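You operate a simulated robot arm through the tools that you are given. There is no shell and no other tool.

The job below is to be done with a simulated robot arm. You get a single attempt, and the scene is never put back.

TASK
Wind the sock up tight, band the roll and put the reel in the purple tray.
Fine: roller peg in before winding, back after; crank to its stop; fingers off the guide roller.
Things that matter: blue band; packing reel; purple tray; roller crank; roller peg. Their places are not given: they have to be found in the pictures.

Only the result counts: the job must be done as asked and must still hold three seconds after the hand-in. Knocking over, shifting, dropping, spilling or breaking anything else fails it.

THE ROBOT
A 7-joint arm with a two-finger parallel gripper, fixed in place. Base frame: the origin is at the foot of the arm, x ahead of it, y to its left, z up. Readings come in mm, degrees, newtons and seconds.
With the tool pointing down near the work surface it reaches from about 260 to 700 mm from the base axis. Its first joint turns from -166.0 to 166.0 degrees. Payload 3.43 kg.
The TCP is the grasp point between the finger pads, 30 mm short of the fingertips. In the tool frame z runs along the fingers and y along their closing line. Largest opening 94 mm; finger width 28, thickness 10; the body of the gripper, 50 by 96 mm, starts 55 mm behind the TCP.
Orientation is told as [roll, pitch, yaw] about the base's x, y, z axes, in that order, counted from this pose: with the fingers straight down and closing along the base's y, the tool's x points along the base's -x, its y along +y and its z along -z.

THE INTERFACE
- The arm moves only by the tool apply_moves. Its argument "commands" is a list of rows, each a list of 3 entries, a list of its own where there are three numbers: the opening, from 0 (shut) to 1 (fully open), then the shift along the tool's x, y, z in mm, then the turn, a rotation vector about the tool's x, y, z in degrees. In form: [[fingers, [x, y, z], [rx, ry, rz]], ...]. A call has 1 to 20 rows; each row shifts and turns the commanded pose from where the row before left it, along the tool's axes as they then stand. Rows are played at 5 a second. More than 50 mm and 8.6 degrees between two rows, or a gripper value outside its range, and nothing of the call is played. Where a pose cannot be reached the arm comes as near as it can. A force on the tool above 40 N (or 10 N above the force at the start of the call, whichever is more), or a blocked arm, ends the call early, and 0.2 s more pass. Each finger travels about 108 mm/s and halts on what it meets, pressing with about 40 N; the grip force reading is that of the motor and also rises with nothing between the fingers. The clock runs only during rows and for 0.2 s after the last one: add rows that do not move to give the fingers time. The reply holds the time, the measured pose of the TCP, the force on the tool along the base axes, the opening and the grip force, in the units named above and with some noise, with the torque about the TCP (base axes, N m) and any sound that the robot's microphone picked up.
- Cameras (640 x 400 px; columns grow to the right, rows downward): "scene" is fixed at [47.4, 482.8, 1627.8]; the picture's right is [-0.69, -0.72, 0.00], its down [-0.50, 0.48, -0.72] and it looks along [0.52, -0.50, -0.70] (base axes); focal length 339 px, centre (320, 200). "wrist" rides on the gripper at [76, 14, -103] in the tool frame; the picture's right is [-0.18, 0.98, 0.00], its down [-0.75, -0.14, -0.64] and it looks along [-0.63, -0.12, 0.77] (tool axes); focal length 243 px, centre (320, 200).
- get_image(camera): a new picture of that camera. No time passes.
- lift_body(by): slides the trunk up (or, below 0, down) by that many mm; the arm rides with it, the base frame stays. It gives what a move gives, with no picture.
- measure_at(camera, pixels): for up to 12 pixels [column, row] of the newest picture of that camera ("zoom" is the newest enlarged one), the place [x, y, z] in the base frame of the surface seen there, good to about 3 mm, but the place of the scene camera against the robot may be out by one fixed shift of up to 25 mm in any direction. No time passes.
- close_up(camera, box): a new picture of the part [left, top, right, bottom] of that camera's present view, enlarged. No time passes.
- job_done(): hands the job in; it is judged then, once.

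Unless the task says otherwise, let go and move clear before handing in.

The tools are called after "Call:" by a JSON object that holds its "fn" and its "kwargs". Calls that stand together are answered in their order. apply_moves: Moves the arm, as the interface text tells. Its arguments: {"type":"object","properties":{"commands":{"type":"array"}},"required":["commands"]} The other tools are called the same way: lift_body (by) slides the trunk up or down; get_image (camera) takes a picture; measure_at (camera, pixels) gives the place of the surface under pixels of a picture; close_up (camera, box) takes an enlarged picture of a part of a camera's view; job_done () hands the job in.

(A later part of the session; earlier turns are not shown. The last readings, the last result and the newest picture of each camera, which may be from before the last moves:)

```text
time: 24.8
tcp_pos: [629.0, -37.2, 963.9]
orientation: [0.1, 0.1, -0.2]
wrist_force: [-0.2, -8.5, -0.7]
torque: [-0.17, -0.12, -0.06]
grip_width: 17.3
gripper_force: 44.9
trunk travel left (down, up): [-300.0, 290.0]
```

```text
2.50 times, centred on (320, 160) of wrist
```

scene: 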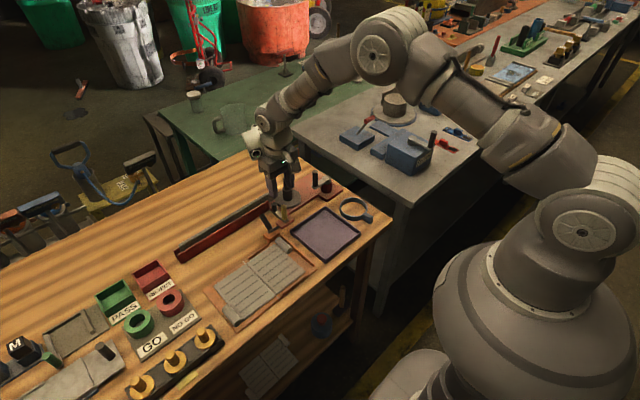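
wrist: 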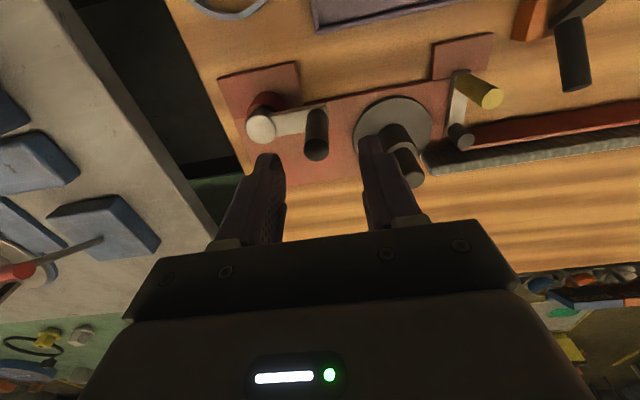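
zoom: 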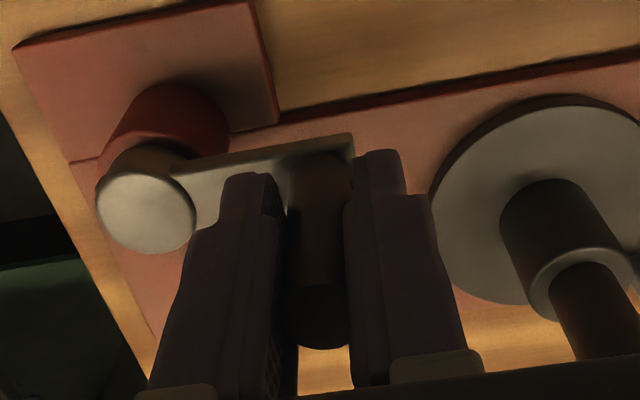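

Gripped at 17.3 mm. I'll try a first 10° clockwise (handle toward +x), which pulls the sock onto the far side of the reel, watching the force.

Call:
{"fn": "apply_moves", "kwargs": {"commands": [[0.05, [0, -1.2, 0], [0, 0, 0]], [0.05, [-4.36, -0.19, 0], [0, 0, 0]], [0.05, [-4.32, -0.57, 0], [0, 0, 0]], [0.05, [0, 0, 0], [0, 0, 0]]]}}

Call:
{"fn": "close_up", "kwargs": {"camera": "wrist", "box": [200, 80, 440, 240]}}

Call:
{"fn": "close_up", "kwargs": {"camera": "scene", "box": [240, 160, 336, 220]}}

```text
time: 25.8
tcp_pos: [637.2, -38.1, 963.4]
orientation: [0.1, 0.0, 0.0]
wrist_force: [-8.5, -3.4, -6.7]
torque: [-0.17, 0.7, -0.32]
grip_width: 17.4
gripper_force: 44.9
trunk travel left (down, up): [-300.0, 290.0]
```

```text
2.50 times, centred on (320, 160) of wrist
```

zoom: 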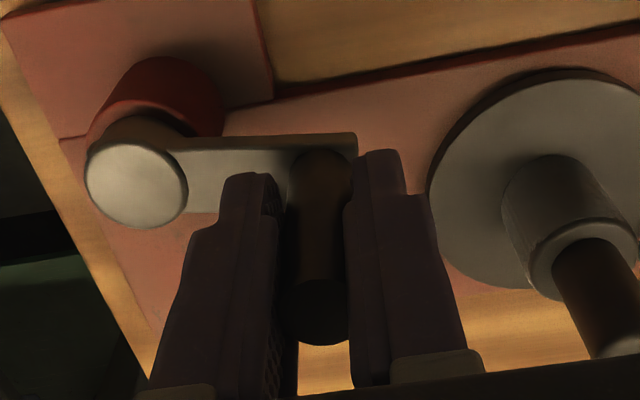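

```text
6.67 times, centred on (288, 190) of scene
```

zoom: 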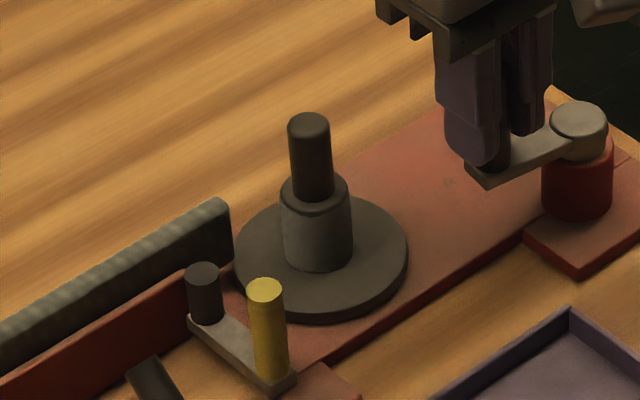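

The crank turned (arm rotated against its base) and the core now looks sock-coloured, so the winding direction is right; resistance is about 8 N. I'll continue clockwise along the circle.

Call:
{"fn": "apply_moves", "kwargs": {"commands": [[0.05, [-8.42, -2.26, 0], [0, 0, 0]], [0.05, [-7.9, -3.68, 0], [0, 0, 0]], [0.05, [-7.14, -5.0, 0], [0, 0, 0]], [0.05, [-6.16, -6.16, 0], [0, 0, 0]], [0.05, [-5.0, -7.14, 0], [0, 0, 0]]]}}

Call:
{"fn": "close_up", "kwargs": {"camera": "scene", "box": [240, 160, 336, 220]}}

```text
time: 27.0
tcp_pos: [676.3, -60.4, 963.4]
orientation: [0.1, -0.2, 0.1]
wrist_force: [16.9, 18.9, -5.4]
torque: [0.31, 0.24, -0.36]
grip_width: 17.4
gripper_force: 44.6
trunk travel left (down, up): [-300.0, 290.0]
```

```text
6.67 times, centred on (288, 190) of scene
```

zoom: 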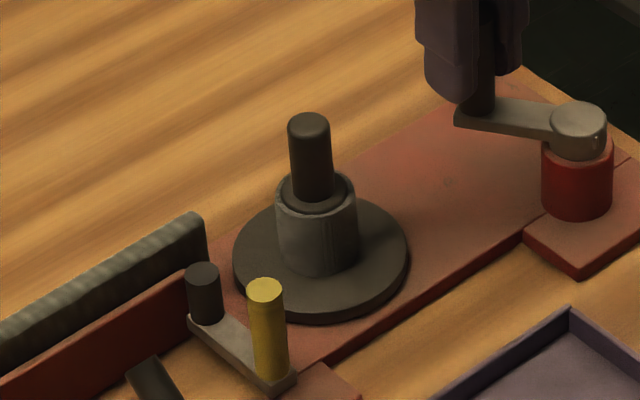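

The tail is shortening and the roll grows. The 24 N outward load means my circle is slightly inside the true one; I refit the hub to about (633.6,-87.8), R≈50.7 and go on.

Call:
{"fn": "apply_moves", "kwargs": {"commands": [[0.05, [-6.9, -5.3, 0], [0, 0, 0]], [0.05, [-2.9, -8.3, 0], [0, 0, 0]], [0.05, [-1.4, -8.8, 0], [0, 0, 0]], [0.05, [0.2, -8.8, 0], [0, 0, 0]]]}}

Call:
{"fn": "get_image", "kwargs": {"camera": "wrist"}}

Call:
{"fn": "close_up", "kwargs": {"camera": "scene", "box": [240, 160, 336, 220]}}

```text
time: 28.0
tcp_pos: [682.5, -94.5, 963.0]
orientation: [-0.1, 0.2, -0.1]
wrist_force: [2.3, 6.8, 4.6]
torque: [0.36, -0.05, -0.35]
grip_width: 17.9
gripper_force: 44.6
trunk travel left (down, up): [-300.0, 290.0]
```

```text
taken
```

wrist: 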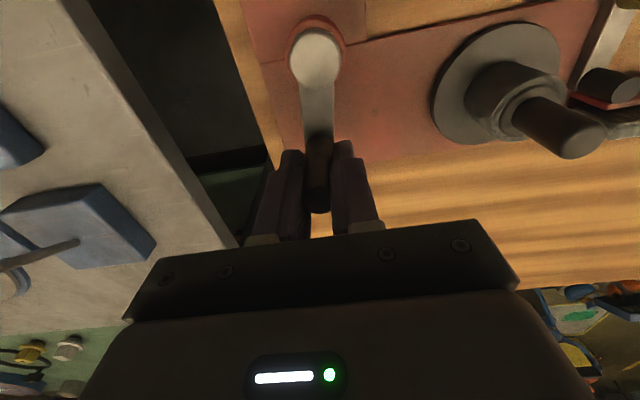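

```text
6.67 times, centred on (288, 190) of scene
```

zoom: 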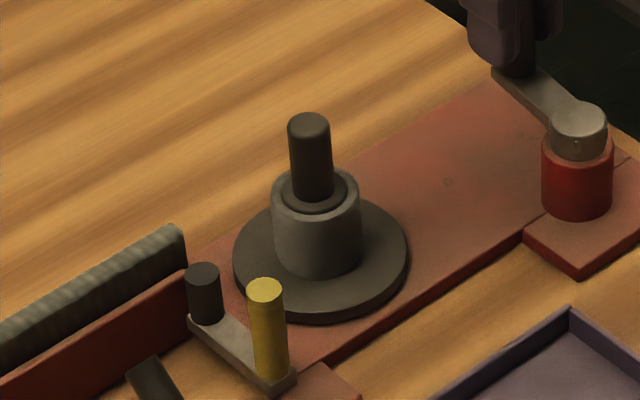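

Now at about 96°, with small forces. I measure the hub again from the wrist view (315,57) to refine the circle.

Call:
{"fn": "measure_at", "kwargs": {"camera": "wrist", "pixels": [[315, 57], [292, 60], [338, 55], [316, 35], [317, 82], [319, 120]]}}

```text
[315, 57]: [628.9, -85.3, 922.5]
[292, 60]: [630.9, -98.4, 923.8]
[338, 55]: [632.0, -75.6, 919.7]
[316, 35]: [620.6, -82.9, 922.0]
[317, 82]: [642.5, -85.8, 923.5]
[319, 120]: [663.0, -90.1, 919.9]
```

Hub by vision ≈ (631.5,-86.5). I'll use hub (632,-87), R=51 and continue the next 80°.

Call:
{"fn": "apply_moves", "kwargs": {"commands": [[0.05, [3.2, -8.8, 0], [0, 0, 0]], [0.05, [3.4, -8.3, 0], [0, 0, 0]], [0.05, [4.7, -7.5, 0], [0, 0, 0]], [0.05, [5.9, -6.6, 0], [0, 0, 0]], [0.05, [7.0, -5.5, 0], [0, 0, 0]]]}}

Call:
{"fn": "apply_moves", "kwargs": {"commands": [[0.05, [7.9, -4.1, 0], [0, 0, 0]], [0.05, [8.4, -2.8, 0], [0, 0, 0]], [0.05, [8.8, -1.2, 0], [0, 0, 0]]]}}

Call:
{"fn": "close_up", "kwargs": {"camera": "scene", "box": [240, 160, 336, 220]}}

```text
time: 29.2
tcp_pos: [657.6, -129.3, 962.6]
orientation: [0.0, -0.1, 0.0]
wrist_force: [2.5, 8.6, 1.3]
torque: [0.23, -0.35, -0.31]
grip_width: 17.8
gripper_force: 45.4
trunk travel left (down, up): [-300.0, 290.0]
```

```text
time: 30.0
tcp_pos: [632.7, -138.0, 962.1]
orientation: [0.0, 0.1, 0.0]
wrist_force: [-3.0, 11.4, -0.7]
torque: [0.23, -0.58, 0.08]
grip_width: 18.0
gripper_force: 28.4
trunk travel left (down, up): [-300.0, 290.0]
```

```text
6.67 times, centred on (288, 190) of scene
```

zoom: 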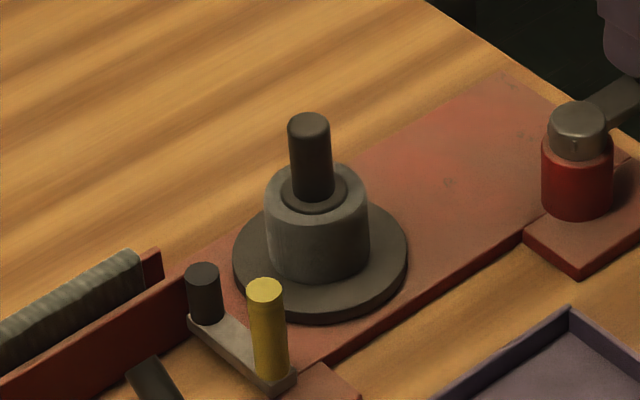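

Half a turn done; the roll has grown visibly. A small inward load (11 N) says R≈50.2, so I adjust and continue to about 267°.

Call:
{"fn": "apply_moves", "kwargs": {"commands": [[0.05, [8.8, 1.4, 0], [0, 0, 0]], [0.05, [8.6, 1.8, 0], [0, 0, 0]], [0.05, [8.1, 3.3, 0], [0, 0, 0]], [0.05, [7.4, 4.6, 0], [0, 0, 0]], [0.05, [6.5, 5.9, 0], [0, 0, 0]]]}}

Call:
{"fn": "apply_moves", "kwargs": {"commands": [[0.05, [5.4, 6.9, 0], [0, 0, 0]], [0.05, [4.1, 7.7, 0], [0, 0, 0]], [0.05, [2.7, 8.3, 0], [0, 0, 0]], [0.05, [1.2, 8.7, 0], [0, 0, 0]]]}}

Call:
{"fn": "close_up", "kwargs": {"camera": "scene", "box": [200, 160, 360, 260]}}

```text
time: 31.2
tcp_pos: [594.3, -123.7, 961.9]
orientation: [0.0, 0.1, -0.1]
wrist_force: [1.5, -8.8, -0.2]
torque: [-0.06, -0.34, -0.39]
grip_width: 18.1
gripper_force: 44.5
trunk travel left (down, up): [-300.0, 290.0]
```

```text
time: 32.2
tcp_pos: [582.0, -88.0, 962.1]
orientation: [0.0, 0.1, 0.0]
wrist_force: [-4.4, -8.1, 1.6]
torque: [-0.44, 0.22, -0.33]
grip_width: 18.0
gripper_force: 44.7
trunk travel left (down, up): [-300.0, 290.0]
```

```text
4.00 times, centred on (280, 210) of scene
```

zoom: 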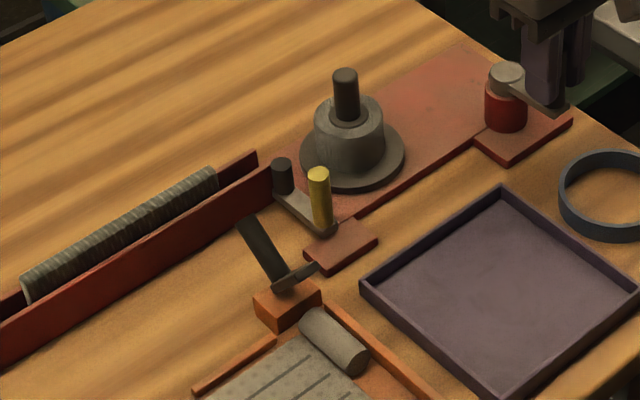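

Three quarters of a turn done, forces stay low, and the sock tail keeps shortening. I continue to about 357°.

Call:
{"fn": "apply_moves", "kwargs": {"commands": [[0.05, [-0.3, 8.7, 0], [0, 0, 0]], [0.05, [-1.8, 8.6, 0], [0, 0, 0]], [0.05, [-3.3, 8.1, 0], [0, 0, 0]], [0.05, [-4.6, 7.4, 0], [0, 0, 0]], [0.05, [-5.9, 6.5, 0], [0, 0, 0]]]}}

Call:
{"fn": "apply_moves", "kwargs": {"commands": [[0.05, [-6.9, 5.4, 0], [0, 0, 0]], [0.05, [-7.7, 4.1, 0], [0, 0, 0]], [0.05, [-8.3, 2.7, 0], [0, 0, 0]], [0.05, [-8.7, 1.2, 0], [0, 0, 0]]]}}

Call:
{"fn": "close_up", "kwargs": {"camera": "scene", "box": [200, 160, 360, 260]}}

Call:
{"fn": "get_image", "kwargs": {"camera": "wrist"}}

```text
time: 33.4
tcp_pos: [599.5, -49.2, 962.9]
orientation: [0.1, 0.1, -0.2]
wrist_force: [-3.4, -7.1, -7.9]
torque: [-0.23, 0.07, -0.38]
grip_width: 17.8
gripper_force: 45.2
trunk travel left (down, up): [-300.0, 290.0]
```

```text
time: 34.4
tcp_pos: [627.6, -38.1, 962.9]
orientation: [0.0, 0.1, -0.1]
wrist_force: [-5.1, -13.0, -5.7]
torque: [-0.34, 0.4, -0.3]
grip_width: 17.9
gripper_force: 44.5
trunk travel left (down, up): [-300.0, 290.0]
```

```text
4.00 times, centred on (280, 210) of scene
```

zoom: 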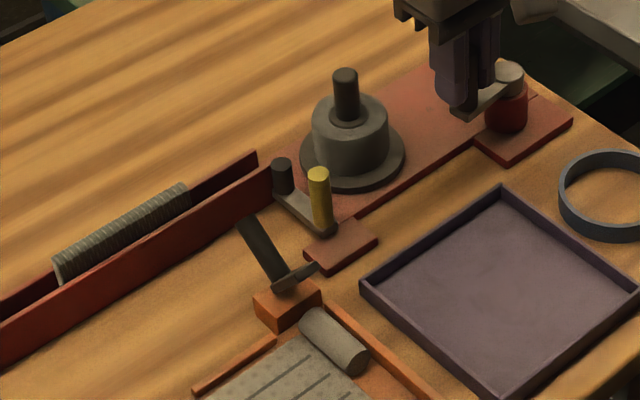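

```text
taken
```

wrist: 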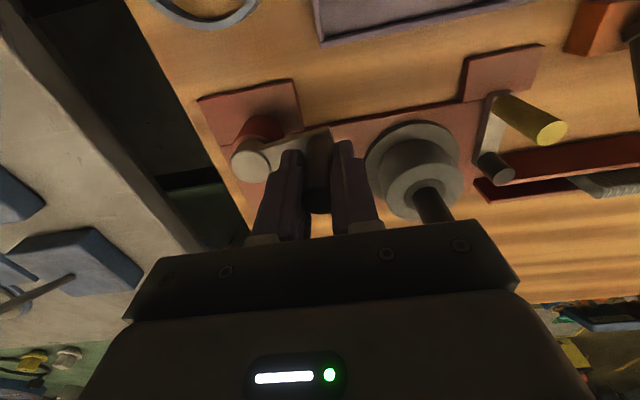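

One full turn done; about half the tail is left. I centre the circle on (632,-87.3), R=50, and carry on with the second turn.

Call:
{"fn": "apply_moves", "kwargs": {"commands": [[0.05, [-8.7, -1.1, 0], [0, 0, 0]], [0.05, [-8.5, -1.8, 0], [0, 0, 0]], [0.05, [-8.1, -3.2, 0], [0, 0, 0]], [0.05, [-7.4, -4.7, 0], [0, 0, 0]], [0.05, [-6.5, -5.8, 0], [0, 0, 0]]]}}

Call:
{"fn": "apply_moves", "kwargs": {"commands": [[0.05, [-5.3, -6.9, 0], [0, 0, 0]], [0.05, [-4.1, -7.7, 0], [0, 0, 0]], [0.05, [-2.7, -8.3, 0], [0, 0, 0]], [0.05, [-1.2, -8.6, 0], [0, 0, 0]]]}}

Call:
{"fn": "close_up", "kwargs": {"camera": "scene", "box": [200, 160, 360, 260]}}

```text
time: 35.6
tcp_pos: [670.3, -50.0, 962.8]
orientation: [0.1, -0.1, 0.1]
wrist_force: [-3.0, 9.2, 1.0]
torque: [0.07, 0.31, -0.38]
grip_width: 17.7
gripper_force: 45.1
trunk travel left (down, up): [-300.0, 290.0]
```

```text
time: 36.6
tcp_pos: [683.6, -84.3, 963.7]
orientation: [0.0, -0.1, -0.1]
wrist_force: [7.8, 6.0, 3.7]
torque: [0.44, -0.47, -0.33]
grip_width: 17.9
gripper_force: 45.3
trunk travel left (down, up): [-300.0, 290.0]
```

```text
4.00 times, centred on (280, 210) of scene
```

zoom: 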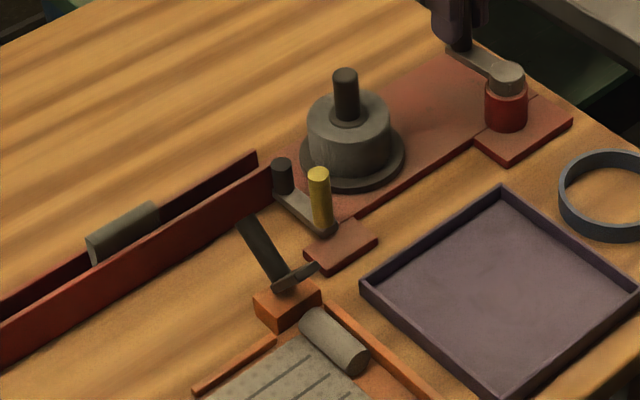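

The tail is now short, so the stop must be near. I continue in shorter calls, watching the tangential force.

Call:
{"fn": "apply_moves", "kwargs": {"commands": [[0.05, [0.3, -8.7, 0], [0, 0, 0]], [0.05, [1.8, -8.5, 0], [0, 0, 0]], [0.05, [3.2, -8.1, 0], [0, 0, 0]], [0.05, [4.7, -7.4, 0], [0, 0, 0]]]}}

Call:
{"fn": "close_up", "kwargs": {"camera": "scene", "box": [200, 160, 360, 260]}}

```text
time: 37.6
tcp_pos: [670.2, -116.9, 963.0]
orientation: [-0.1, 0.1, -0.1]
wrist_force: [-1.5, 4.1, 4.1]
torque: [0.08, -0.1, -0.12]
grip_width: 18.0
gripper_force: 28.5
trunk travel left (down, up): [-300.0, 290.0]
```

```text
4.00 times, centred on (280, 210) of scene
```

zoom: 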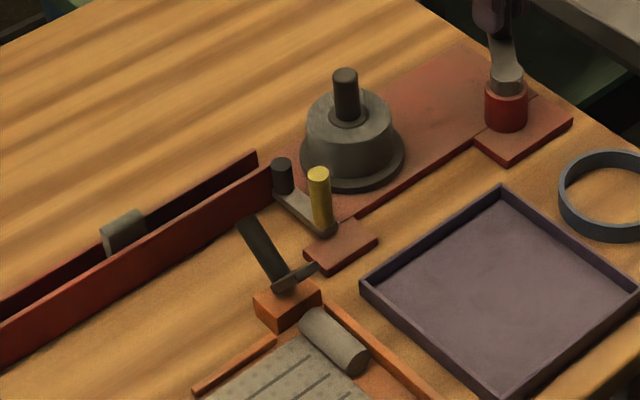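

Still turning freely; a stub of tail remains at zoom (122,230). I continue.

Call:
{"fn": "apply_moves", "kwargs": {"commands": [[0.05, [5.8, -6.5, 0], [0, 0, 0]], [0.05, [6.9, -5.3, 0], [0, 0, 0]], [0.05, [7.7, -4.1, 0], [0, 0, 0]]]}}

Call:
{"fn": "close_up", "kwargs": {"camera": "scene", "box": [200, 160, 360, 260]}}

```text
time: 38.4
tcp_pos: [651.9, -131.6, 963.0]
orientation: [0.0, 0.0, 0.0]
wrist_force: [4.0, 7.9, 4.3]
torque: [0.16, -0.2, -0.33]
grip_width: 17.6
gripper_force: 45.0
trunk travel left (down, up): [-300.0, 290.0]
```

```text
4.00 times, centred on (280, 210) of scene
```

zoom: 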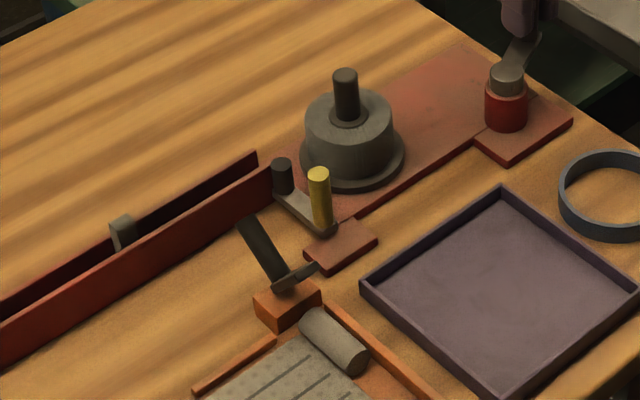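

The tail is nearly gone. I go on in small steps to feel the stop.

Call:
{"fn": "apply_moves", "kwargs": {"commands": [[0.05, [8.3, -2.7, 0], [0, 0, 0]], [0.05, [8.6, -1.2, 0], [0, 0, 0]]]}}

Call:
{"fn": "close_up", "kwargs": {"camera": "scene", "box": [200, 160, 360, 260]}}

```text
time: 39.0
tcp_pos: [635.5, -136.6, 962.6]
orientation: [0.0, -0.1, 0.0]
wrist_force: [6.8, 4.6, 11.1]
torque: [0.2, -0.27, -0.33]
grip_width: 17.9
gripper_force: 45.4
trunk travel left (down, up): [-300.0, 290.0]
```

```text
4.00 times, centred on (280, 210) of scene
```

zoom: 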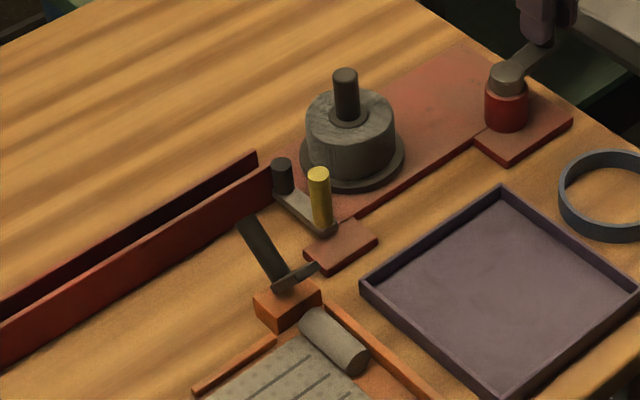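

The tail has gone from the trough and the roll is complete-looking. I push on in small steps to reach the crank's hard stop.

Call:
{"fn": "apply_moves", "kwargs": {"commands": [[0.05, [4.3, 0.0, 0], [0, 0, 0]], [0.05, [4.4, 0.3, 0], [0, 0, 0]]]}}

Call:
{"fn": "close_up", "kwargs": {"camera": "scene", "box": [270, 160, 366, 220]}}

```text
time: 39.6
tcp_pos: [628.9, -137.5, 962.2]
orientation: [-0.1, -0.1, 0.0]
wrist_force: [20.0, 0.4, 10.6]
torque: [0.09, 1.0, -0.02]
grip_width: 17.8
gripper_force: 45.2
trunk travel left (down, up): [-300.0, 290.0]
```

```text
6.67 times, centred on (318, 190) of scene
```

zoom: 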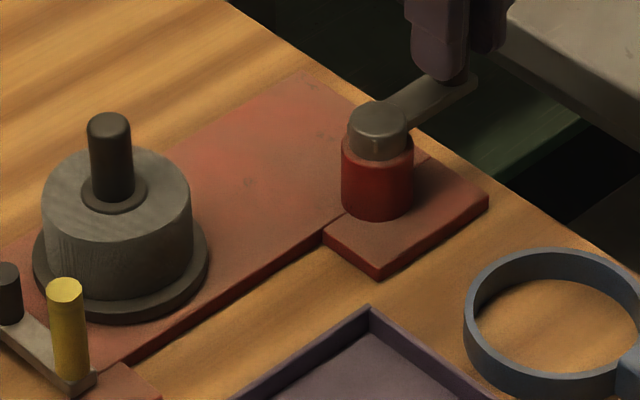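

Resistance rose to 20 N tangentially at about 540° of turning; this looks like the stop. One more small push to confirm.

Call:
{"fn": "apply_moves", "kwargs": {"commands": [[0.05, [2.0, 0.1, 0], [0, 0, 0]], [0.05, [1.0, 0.0, 0], [0, 0, 0]]]}}

Call:
{"fn": "close_up", "kwargs": {"camera": "scene", "box": [270, 160, 366, 220]}}

```text
time: 40.3
tcp_pos: [627.9, -137.4, 962.5]
orientation: [-0.1, -0.5, 0.0]
wrist_force: [17.7, -2.4, -14.0]
torque: [0.14, -0.32, 0.0]
grip_width: 17.8
gripper_force: 45.0
trunk travel left (down, up): [-300.0, 290.0]
stopped in row 2: the force on the tool passed its limit at 41 N (the readings are from after the stop); the commanded pose is now the measured one
```

```text
6.67 times, centred on (318, 190) of scene
```

zoom: 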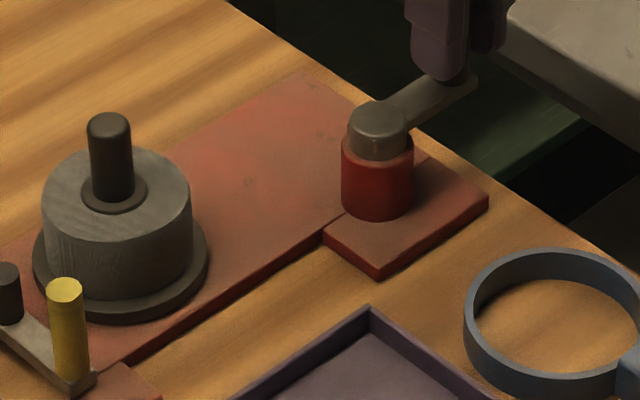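

The force passed 41 N with no travel, so the crank is at its stop. I'll open and rise straight up.

Call:
{"fn": "apply_moves", "kwargs": {"commands": [[0.2, [0, 0, 0], [0, 0, 0]], [0.4, [0, 0, 0], [0, 0, 0]], [0.4, [0, 0, 0], [0, 0, 0]], [0.4, [0, 0, -25], [0, 0, 0]], [0.4, [0, 0, -30], [0, 0, 0]], [0.4, [0, 0, -25], [0, 0, 0]], [0.4, [0, 0, 0], [0, 0, 0]]]}}

Call:
{"fn": "close_up", "kwargs": {"camera": "scene", "box": [240, 150, 400, 250]}}

Call:
{"fn": "get_image", "kwargs": {"camera": "wrist"}}

```text
time: 41.9
tcp_pos: [626.0, -136.8, 1045.7]
orientation: [-0.1, -0.4, 0.0]
wrist_force: [0.3, -0.1, 0.1]
torque: [-0.01, -0.01, -0.01]
grip_width: 37.5
gripper_force: 0.1
trunk travel left (down, up): [-300.0, 290.0]
```

```text
4.00 times, centred on (320, 200) of scene
```

zoom: 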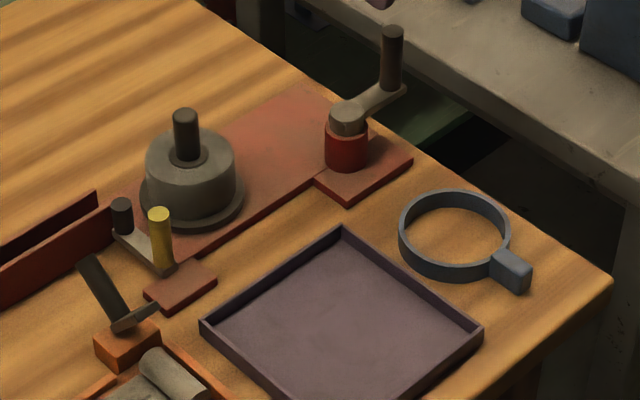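

```text
taken
```

wrist: 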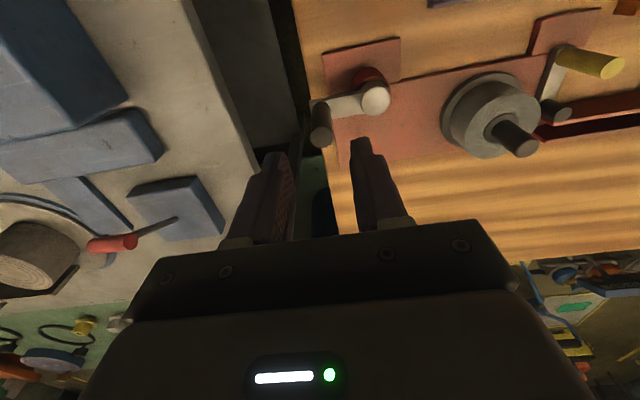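

The crank stays at its stop and the roll looks tight. Next the peg goes back out; I'll move to view it and the roll first.

Call:
{"fn": "apply_moves", "kwargs": {"commands": [[0.3, [20, 30, 0], [0, 0.4, 0]], [0.3, [20, 45, 0], [0, 0, 0]], [0.3, [15, 45, 0], [0, 0, 0]], [0.3, [0, 45, 0], [0, 0, 0]], [0.3, [0, 45, 0], [0, 0, 0]], [0.3, [0, 0, 0], [0, 0, 0]]]}}

Call:
{"fn": "get_image", "kwargs": {"camera": "wrist"}}

Call:
{"fn": "close_up", "kwargs": {"camera": "wrist", "box": [200, 100, 400, 225]}}

```text
time: 43.3
tcp_pos: [569.6, 71.8, 1043.9]
orientation: [-0.1, 0.0, -0.1]
wrist_force: [0.0, 0.4, -0.7]
torque: [-0.02, 0.01, 0.0]
grip_width: 27.9
gripper_force: 0.0
trunk travel left (down, up): [-300.0, 290.0]
```

```text
taken
```

wrist: 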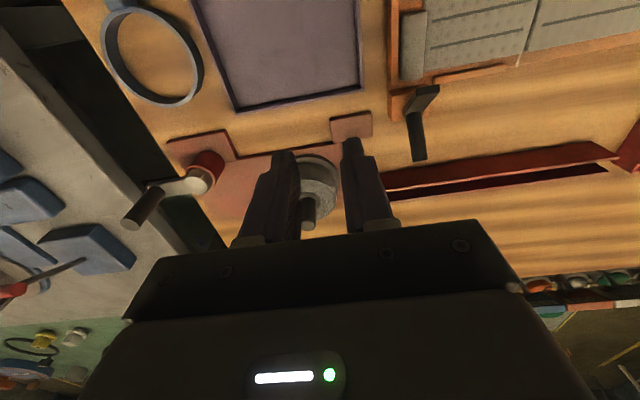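

```text
3.20 times, centred on (300, 162) of wrist
```

zoom: 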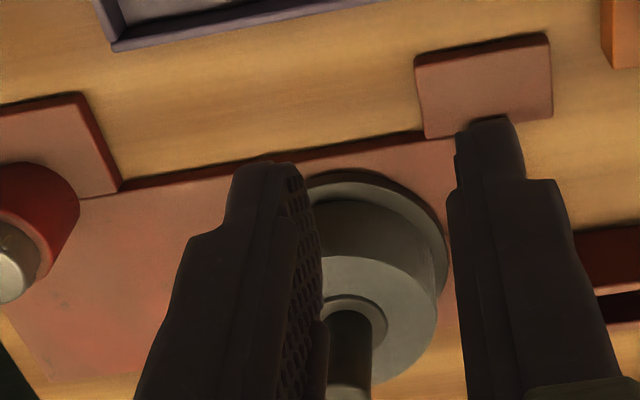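

The right finger hides the peg; I move to y≈100 so the peg shows between the fingers.

Call:
{"fn": "apply_moves", "kwargs": {"commands": [[0.3, [0, 28, 0], [0, 0, 0]], [0.3, [0, 0, 0], [0, 0, 0]]]}}

Call:
{"fn": "close_up", "kwargs": {"camera": "wrist", "box": [200, 100, 400, 225]}}

```text
time: 43.9
tcp_pos: [571.3, 102.4, 1043.7]
orientation: [-0.1, 0.0, -0.1]
wrist_force: [-0.5, -1.1, 0.2]
torque: [0.02, 0.01, 0.01]
grip_width: 28.2
gripper_force: 0.1
trunk travel left (down, up): [-300.0, 290.0]
```

```text
3.20 times, centred on (300, 162) of wrist
```

zoom: 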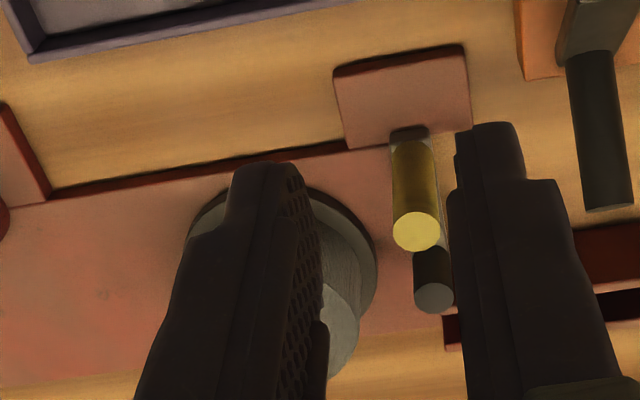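

Call:
{"fn": "measure_at", "kwargs": {"camera": "zoom", "pixels": [[417, 231], [396, 235], [438, 226], [432, 298], [365, 250], [340, 250], [410, 135]]}}

```text
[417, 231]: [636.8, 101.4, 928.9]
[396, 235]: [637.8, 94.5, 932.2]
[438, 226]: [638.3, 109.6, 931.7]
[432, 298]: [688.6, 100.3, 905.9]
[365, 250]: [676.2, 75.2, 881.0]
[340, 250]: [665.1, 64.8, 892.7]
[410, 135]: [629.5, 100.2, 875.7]
```

Peg top centre ≈ (639,101.5). I'll move over it with a 28 mm opening, lower partway and check.

Call:
{"fn": "apply_moves", "kwargs": {"commands": [[0.3, [-35, 0, 0], [0, 0, 0]], [0.3, [-34, 0, 0], [0, 0, 0]], [0.3, [0, 0, 40], [0, 0, 0]], [0.3, [0, 0, 35], [0, 0, 0]], [0.3, [0, 0, 0], [0, 0, 0]], [0.3, [0, 0, 0], [0, 0, 0]]]}}

Call:
{"fn": "close_up", "kwargs": {"camera": "wrist", "box": [200, 80, 440, 240]}}

```text
time: 45.3
tcp_pos: [639.2, 103.0, 968.7]
orientation: [-0.1, 0.0, 0.1]
wrist_force: [0.8, -0.4, 0.3]
torque: [0.0, -0.02, -0.01]
grip_width: 28.1
gripper_force: 0.0
trunk travel left (down, up): [-300.0, 290.0]
```

```text
2.50 times, centred on (320, 160) of wrist
```

zoom: 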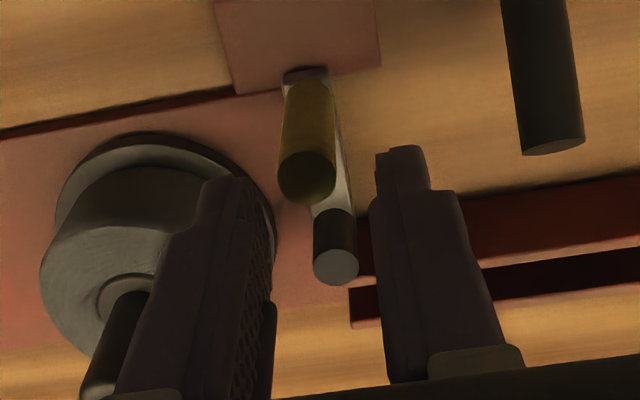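

The peg is between the fingers, slightly to the left. I nudge -1.5 mm and descend to z≈918, then clamp.

Call:
{"fn": "apply_moves", "kwargs": {"commands": [[0.3, [0, -1.5, 17], [0, 0, 0]], [0.3, [0, 0, 17], [0, 0, 0]], [0.3, [0, 0, 16], [0, 0, 0]], [0.3, [0, 0, 0], [0, 0, 0]], [0.3, [0, 0, 0], [0, 0, 0]]]}}

Call:
{"fn": "close_up", "kwargs": {"camera": "wrist", "box": [200, 80, 440, 240]}}

```text
time: 46.5
tcp_pos: [640.5, 101.2, 919.2]
orientation: [-0.1, 0.0, 0.1]
wrist_force: [-1.4, -0.5, -0.2]
torque: [-0.01, 0.0, -0.02]
grip_width: 27.9
gripper_force: 0.1
trunk travel left (down, up): [-300.0, 290.0]
```

```text
2.50 times, centred on (320, 160) of wrist
```

zoom: 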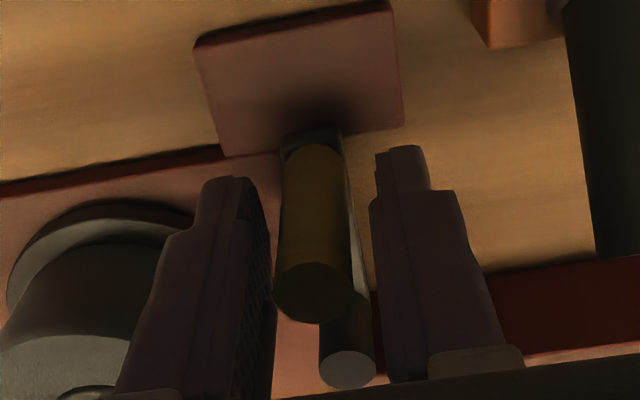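

The fingers straddle the peg, clear of roll and guide roller. I clamp, then pull back toward the robot (-x) in small steps.

Call:
{"fn": "apply_moves", "kwargs": {"commands": [[0.2, [0, 0, 0], [0, 0, 0]], [0.1, [0, 0, 0], [0, 0, 0]], [0.05, [0, 0, 0], [0, 0, 0]], [0.05, [0, 0, 0], [0, 0, 0]]]}}

Call:
{"fn": "apply_moves", "kwargs": {"commands": [[0.05, [3, 0, 0], [0, 0, 0]], [0.05, [3, 0, 0], [0, 0, 0]], [0.05, [3, 0, 0], [0, 0, 0]], [0.05, [3, 0, 0], [0, 0, 0]], [0.05, [3, 0, 0], [0, 0, 0]], [0.05, [0, 0, 0], [0, 0, 0]]]}}

Call:
{"fn": "close_up", "kwargs": {"camera": "scene", "box": [262, 190, 302, 215]}}

```text
time: 47.5
tcp_pos: [640.6, 100.0, 919.9]
orientation: [-0.1, 0.0, 0.0]
wrist_force: [0.3, -4.3, -1.1]
torque: [0.02, -0.06, 0.0]
grip_width: 15.4
gripper_force: 45.6
trunk travel left (down, up): [-300.0, 290.0]
```

```text
time: 48.9
tcp_pos: [622.2, 100.4, 919.8]
orientation: [0.1, -0.1, 0.0]
wrist_force: [0.4, -1.3, 9.0]
torque: [0.03, 0.07, 0.0]
grip_width: 15.5
gripper_force: 44.8
trunk travel left (down, up): [-300.0, 290.0]
```

```text
16.00 times, centred on (282, 202) of scene
```

zoom: 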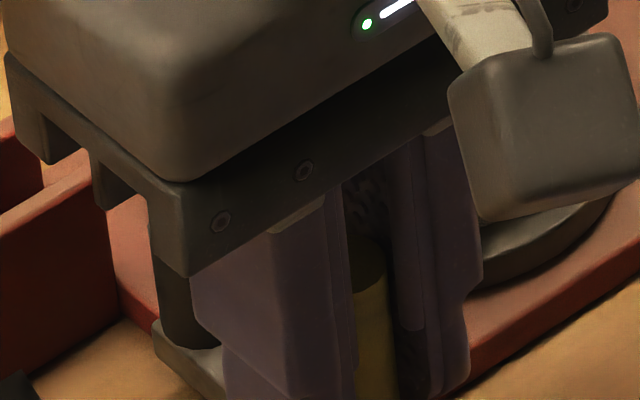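

The lever corner is at (152,337), nearly its original (155,343). I pull a bit more to reach the outer stop.

Call:
{"fn": "apply_moves", "kwargs": {"commands": [[0.05, [2, 0, 0], [0, 0, 0]], [0.05, [2, 0, 0], [0, 0, 0]], [0.05, [0, 0, 0], [0, 0, 0]]]}}

Call:
{"fn": "close_up", "kwargs": {"camera": "scene", "box": [262, 190, 302, 215]}}

```text
time: 49.7
tcp_pos: [621.1, 100.4, 920.4]
orientation: [0.0, -0.1, 0.0]
wrist_force: [17.2, 2.7, 8.7]
torque: [0.08, 0.05, 0.03]
grip_width: 15.1
gripper_force: 45.2
trunk travel left (down, up): [-300.0, 290.0]
```

```text
16.00 times, centred on (282, 202) of scene
```

zoom: 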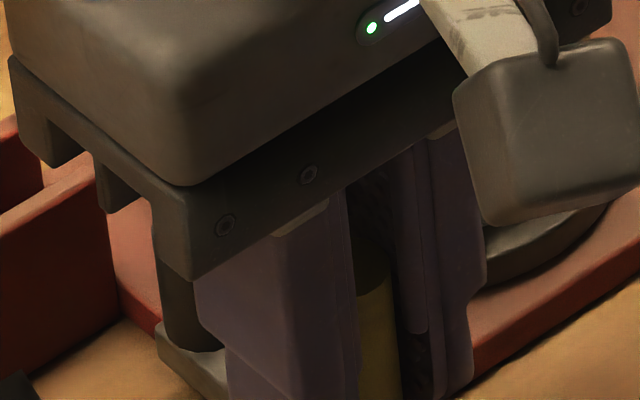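

17 N at x≈621: the peg is at its outer (back) stop, lever corner at (157,343) as at the start. I relieve, open and rise.

Call:
{"fn": "apply_moves", "kwargs": {"commands": [[0.05, [-1.5, 0, 0], [0, 0, 0]], [0.2, [0, 0, 0], [0, 0, 0]], [0.35, [0, 0, 0], [0, 0, 0]], [0.35, [0, 0, -25], [0, 0, 0]], [0.35, [0, 0, -35], [0, 0, 0]], [0.35, [0, 0, -35], [0, 0, 0]], [0.35, [0, 0, -30], [0, 0, 0]], [0.35, [0, 0, 0], [0, 0, 0]]]}}

Call:
{"fn": "close_up", "kwargs": {"camera": "scene", "box": [240, 150, 400, 250]}}

Call:
{"fn": "get_image", "kwargs": {"camera": "wrist"}}

```text
time: 51.5
tcp_pos: [621.1, 99.0, 1044.8]
orientation: [-0.1, 0.1, 0.1]
wrist_force: [0.4, -0.2, 0.1]
torque: [0.01, 0.02, 0.01]
grip_width: 32.9
gripper_force: 0.1
trunk travel left (down, up): [-300.0, 290.0]
```

```text
4.00 times, centred on (320, 200) of scene
```

zoom: 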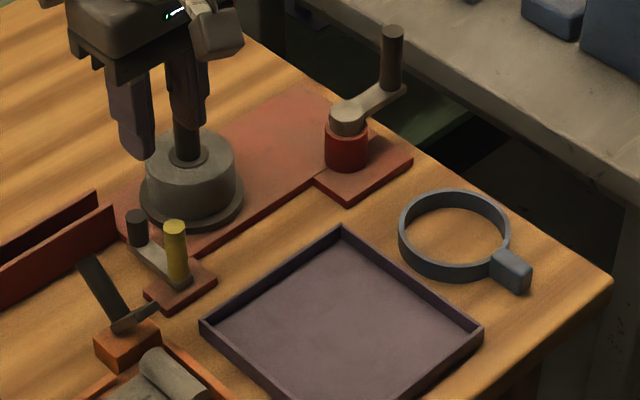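

```text
taken
```

wrist: 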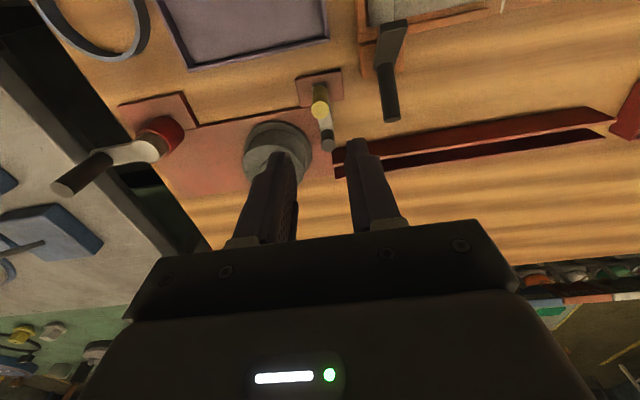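

The peg is back and the roll stands on the reel. Now the band: I move over near (395,-80) with open fingers to look at the ring and its tab.

Call:
{"fn": "apply_moves", "kwargs": {"commands": [[0.6, [38, -30, 0], [0, 0, 0]], [1, [38, -30, 0], [0, 0, 0]], [1, [38, -30, 0], [0, 0, 0]], [1, [38, -30, 0], [0, 0, 0]], [1, [38, -30, 0], [0, 0, 0]], [1, [38, -30, 0], [0, 0, 0]], [1, [0, 0, 0], [0, 0, 0]]]}}

Call:
{"fn": "get_image", "kwargs": {"camera": "wrist"}}

```text
time: 53.1
tcp_pos: [389.8, -77.4, 1041.5]
orientation: [-0.1, 0.0, 0.0]
wrist_force: [-0.1, 0.1, -0.3]
torque: [0.01, -0.02, -0.01]
grip_width: 93.6
gripper_force: 0.1
trunk travel left (down, up): [-300.0, 290.0]
```

```text
taken
```

wrist: 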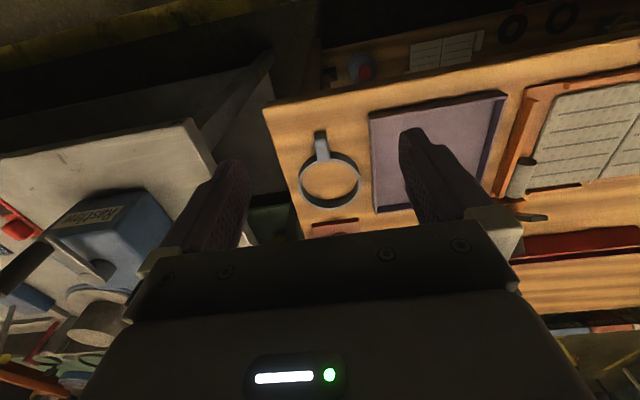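

The band is at (330,180) with its tab at (321,147). I zoom in and measure it.

Call:
{"fn": "close_up", "kwargs": {"camera": "wrist", "box": [270, 115, 390, 220]}}

```text
3.81 times, centred on (330, 168) of wrist
```

zoom: 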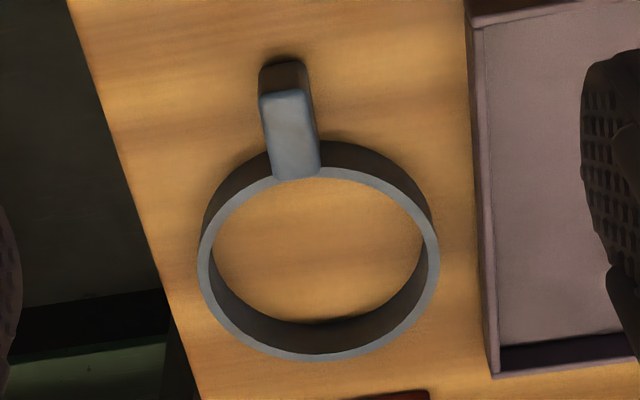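

Call:
{"fn": "measure_at", "kwargs": {"camera": "zoom", "pixels": [[283, 100], [293, 130], [298, 165], [268, 100], [308, 95], [318, 160], [203, 270], [434, 268], [325, 356], [340, 173], [285, 75], [320, 240]]}}

Call:
{"fn": "close_up", "kwargs": {"camera": "scene", "box": [330, 190, 390, 230]}}

```text
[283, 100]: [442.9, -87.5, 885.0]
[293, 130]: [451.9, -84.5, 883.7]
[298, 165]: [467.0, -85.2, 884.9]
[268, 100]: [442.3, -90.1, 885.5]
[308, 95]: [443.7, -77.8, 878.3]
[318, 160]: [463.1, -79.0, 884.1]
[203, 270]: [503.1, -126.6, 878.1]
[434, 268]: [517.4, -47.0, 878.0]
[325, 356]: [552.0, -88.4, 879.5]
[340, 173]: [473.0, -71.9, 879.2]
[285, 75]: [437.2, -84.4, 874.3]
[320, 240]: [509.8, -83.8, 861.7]
```

```text
10.00 times, centred on (360, 210) of scene
```

zoom: 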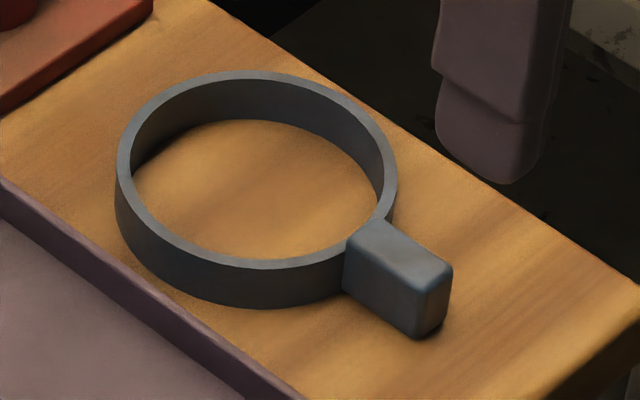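

Band: ring centre ≈ (511,-87), wall radius ≈ 40.7, top z 879; tab at x 439–470, y ≈ -84.5, z to 885. Before fetching it I view the roll closely to fix its centre and radius.

Call:
{"fn": "apply_moves", "kwargs": {"commands": [[1, [-38, 23.2, 4], [0, 0, 0]], [1, [-38, 23.2, 6], [0, 0, 0]], [1, [-38, 23.2, 6], [0, 0, 0]], [1, [-38, 23.2, 6], [0, 0, 0]], [1, [-28, 23.2, 6], [0, 0, 0]], [1, [0, 0, 0], [0, 0, 0]]]}}

Call:
{"fn": "get_image", "kwargs": {"camera": "wrist"}}

Call:
{"fn": "close_up", "kwargs": {"camera": "wrist", "box": [250, 120, 410, 230]}}

```text
time: 54.5
tcp_pos: [573.8, 39.0, 1016.2]
orientation: [-0.1, -0.1, 0.0]
wrist_force: [0.6, 0.8, -0.7]
torque: [-0.04, -0.02, -0.01]
grip_width: 94.0
gripper_force: 0.0
trunk travel left (down, up): [-300.0, 290.0]
```

```text
taken
```

wrist: 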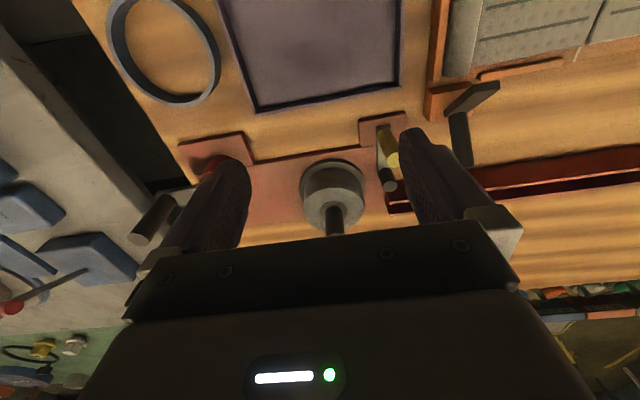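

```text
3.64 times, centred on (330, 175) of wrist
```

zoom: 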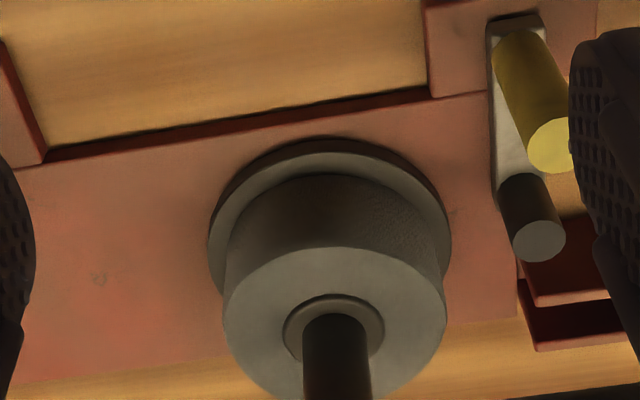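

The roll, its core and flange are clear now. I measure the roll's top edge left (230,308), right (442,300), near (338,252), and flange edges.

Call:
{"fn": "measure_at", "kwargs": {"camera": "zoom", "pixels": [[228, 312], [444, 302], [338, 251], [330, 297], [286, 330], [382, 325], [211, 240], [449, 235], [325, 155], [270, 285], [410, 275], [240, 360]]}}

```text
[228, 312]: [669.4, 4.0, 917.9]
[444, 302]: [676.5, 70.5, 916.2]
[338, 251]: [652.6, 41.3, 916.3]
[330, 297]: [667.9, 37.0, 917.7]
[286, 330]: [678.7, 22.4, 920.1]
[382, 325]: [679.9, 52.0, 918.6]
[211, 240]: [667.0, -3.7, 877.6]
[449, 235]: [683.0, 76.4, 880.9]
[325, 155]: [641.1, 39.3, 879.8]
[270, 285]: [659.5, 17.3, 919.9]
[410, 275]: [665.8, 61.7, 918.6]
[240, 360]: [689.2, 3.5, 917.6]
```

Roll: centre ≈ (682,37), radius ≈ 34, top z 918; flange radius ≈ 41, so the band (inner ≈ 38.5) will slip over the roll and rest on the flange. Now I go above the band's tab (454,-85).

Call:
{"fn": "apply_moves", "kwargs": {"commands": [[0.5, [30, -31, 0], [0, 0, 0]], [0.5, [30, -31, 0], [0, 0, 0]], [0.5, [30, -31, 0], [0, 0, 0]], [0.5, [30, -31, 0], [0, 0, 0]], [0.5, [0, 0, 40], [0, 0, 0]], [0.5, [0, 0, 0], [0, 0, 0]], [0.5, [0, 0, 0], [0, 0, 0]]]}}

Call:
{"fn": "get_image", "kwargs": {"camera": "wrist"}}

```text
time: 56.1
tcp_pos: [450.1, -85.7, 976.6]
orientation: [-0.1, -0.1, -0.1]
wrist_force: [0.7, -0.1, 0.7]
torque: [0.01, 0.01, 0.01]
grip_width: 46.8
gripper_force: 0.0
trunk travel left (down, up): [-300.0, 290.0]
```

```text
taken
```

wrist: 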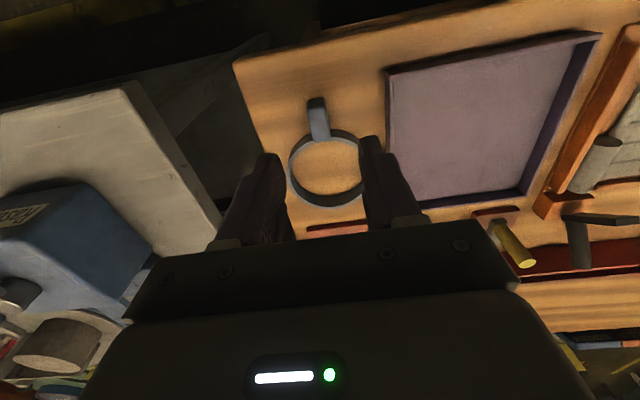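

The tab is at (319,118), just between the fingers. I zoom and measure tab and ring once more from here.

Call:
{"fn": "close_up", "kwargs": {"camera": "wrist", "box": [270, 80, 380, 215]}}

Call:
{"fn": "measure_at", "kwargs": {"camera": "wrist", "pixels": [[317, 110], [319, 125], [321, 138], [310, 120], [327, 118], [309, 104], [324, 102], [329, 135], [315, 141], [290, 170], [328, 204], [340, 133]]}}

```text
2.96 times, centred on (325, 148) of wrist
```

zoom: 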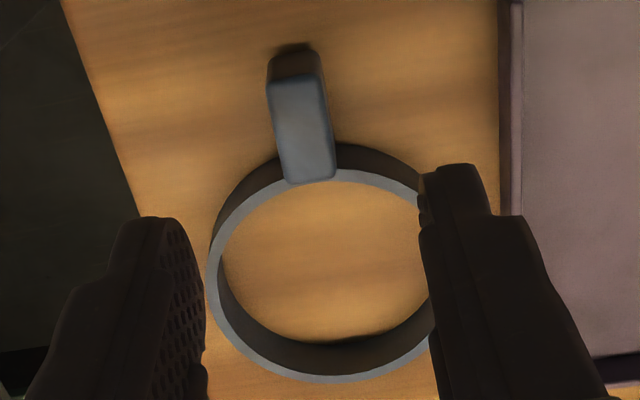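

```text
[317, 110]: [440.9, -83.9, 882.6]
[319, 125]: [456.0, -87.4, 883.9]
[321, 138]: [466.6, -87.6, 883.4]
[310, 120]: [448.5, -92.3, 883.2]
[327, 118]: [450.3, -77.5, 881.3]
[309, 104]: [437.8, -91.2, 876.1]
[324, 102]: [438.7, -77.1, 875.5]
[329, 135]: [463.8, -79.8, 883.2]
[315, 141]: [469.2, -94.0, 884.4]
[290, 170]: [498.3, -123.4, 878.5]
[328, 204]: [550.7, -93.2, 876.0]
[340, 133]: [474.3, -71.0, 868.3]
```

Tab: x 438–469, y about -92…-78 (centre ≈ -85.5), top z 884. I lower to just above tab height and check alignment.

Call:
{"fn": "apply_moves", "kwargs": {"commands": [[0.4, [-2, 0, 25], [0, 0, 0]], [0.4, [0, 0, 25], [0, 0, 0]], [0.4, [0, 0, 5], [0, 0, 0]], [0.4, [0, 0, 0], [0, 0, 0]], [0.4, [0, 0, 0], [0, 0, 0]]]}}

Call:
{"fn": "close_up", "kwargs": {"camera": "wrist", "box": [220, 80, 420, 240]}}

Call:
{"fn": "close_up", "kwargs": {"camera": "scene", "box": [330, 180, 410, 240]}}

```text
time: 57.3
tcp_pos: [455.6, -87.9, 922.6]
orientation: [-0.1, 0.0, -0.1]
wrist_force: [-0.5, -1.0, -0.1]
torque: [-0.01, 0.0, 0.02]
grip_width: 37.5
gripper_force: 0.1
trunk travel left (down, up): [-300.0, 290.0]
```

```text
2.50 times, centred on (320, 160) of wrist
```

zoom: 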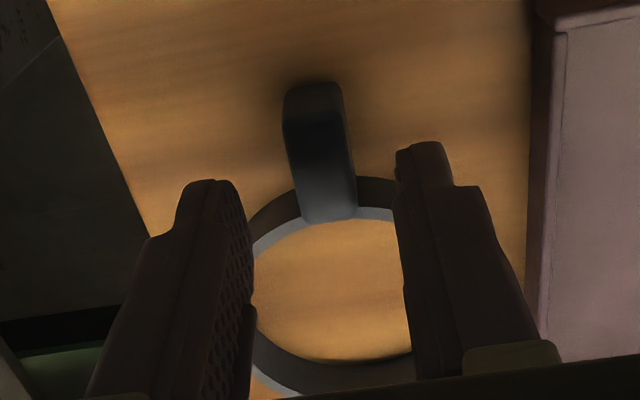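

```text
6.67 times, centred on (370, 210) of scene
```

zoom: 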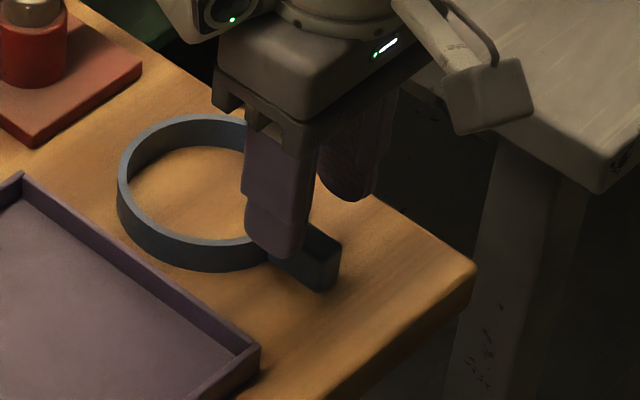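

The tab is centred between the fingers. I back off 4 mm in x so the fingers clear the ring's wall and descend 25 mm to z≈897 (tips ≈ 5 mm above the table).

Call:
{"fn": "apply_moves", "kwargs": {"commands": [[0.4, [4, 0, 0], [0, 0, 0]], [0.4, [0, 0, 10], [0, 0, 0]], [0.4, [0, 0, 10], [0, 0, 0]], [0.4, [0, 0, 5], [0, 0, 0]], [0.4, [0, 0, 0], [0, 0, 0]]]}}

Call:
{"fn": "close_up", "kwargs": {"camera": "wrist", "box": [220, 80, 420, 240]}}

Call:
{"fn": "close_up", "kwargs": {"camera": "scene", "box": [330, 180, 410, 240]}}

```text
time: 58.5
tcp_pos: [449.7, -88.3, 896.7]
orientation: [0.0, 0.1, 0.0]
wrist_force: [0.0, 0.9, 1.0]
torque: [0.01, 0.03, -0.03]
grip_width: 37.7
gripper_force: 0.1
trunk travel left (down, up): [-300.0, 290.0]
```

```text
2.50 times, centred on (320, 160) of wrist
```

zoom: 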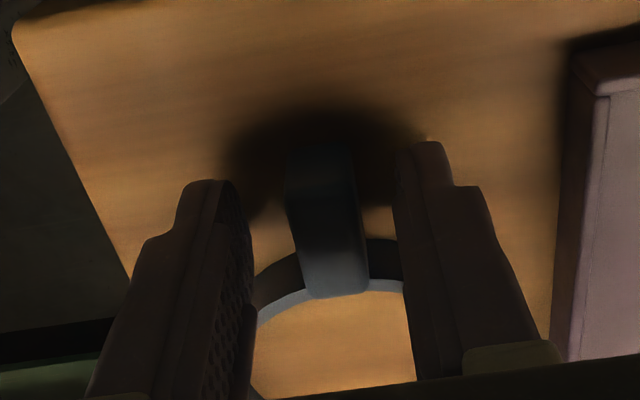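

```text
6.67 times, centred on (370, 210) of scene
```

zoom: 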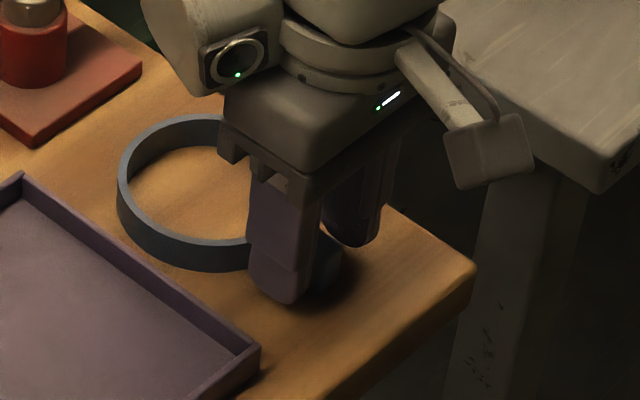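

Fingers straddle the tab with the tips just above the table. I close on it.

Call:
{"fn": "apply_moves", "kwargs": {"commands": [[0.25, [0, 0, 0], [0, 0, 0]], [0.12, [0, 0, 0], [0, 0, 0]], [0.05, [0, 0, 0], [0, 0, 0]], [0.05, [0, 0, 0], [0, 0, 0]]]}}

Call:
{"fn": "close_up", "kwargs": {"camera": "wrist", "box": [220, 80, 420, 240]}}

Call:
{"fn": "close_up", "kwargs": {"camera": "scene", "box": [330, 180, 410, 240]}}

```text
time: 59.5
tcp_pos: [451.6, -87.8, 895.7]
orientation: [0.0, 0.0, 0.0]
wrist_force: [0.2, 0.5, 1.3]
torque: [0.01, 0.01, -0.02]
grip_width: 14.4
gripper_force: 39.7
trunk travel left (down, up): [-300.0, 290.0]
```

```text
2.50 times, centred on (320, 160) of wrist
```

zoom: 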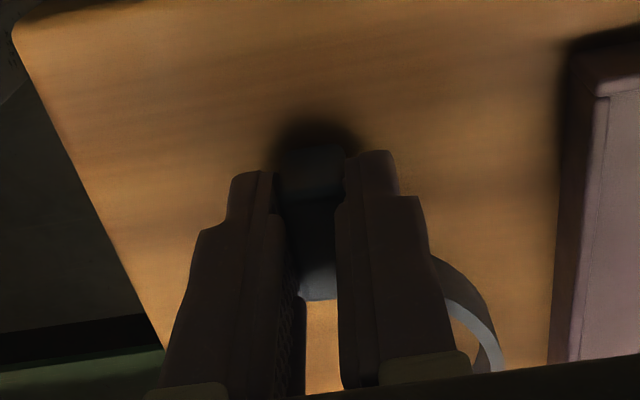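

```text
6.67 times, centred on (370, 210) of scene
```

zoom: 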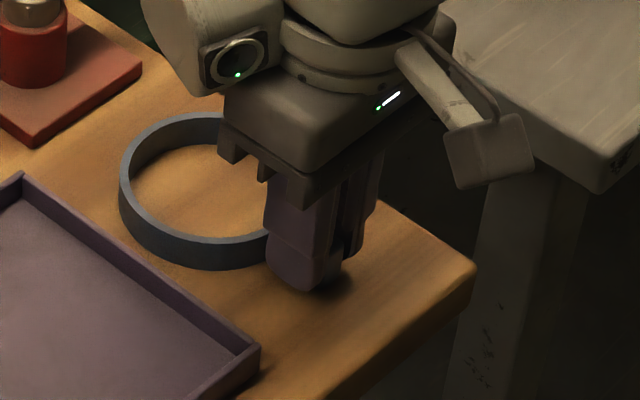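

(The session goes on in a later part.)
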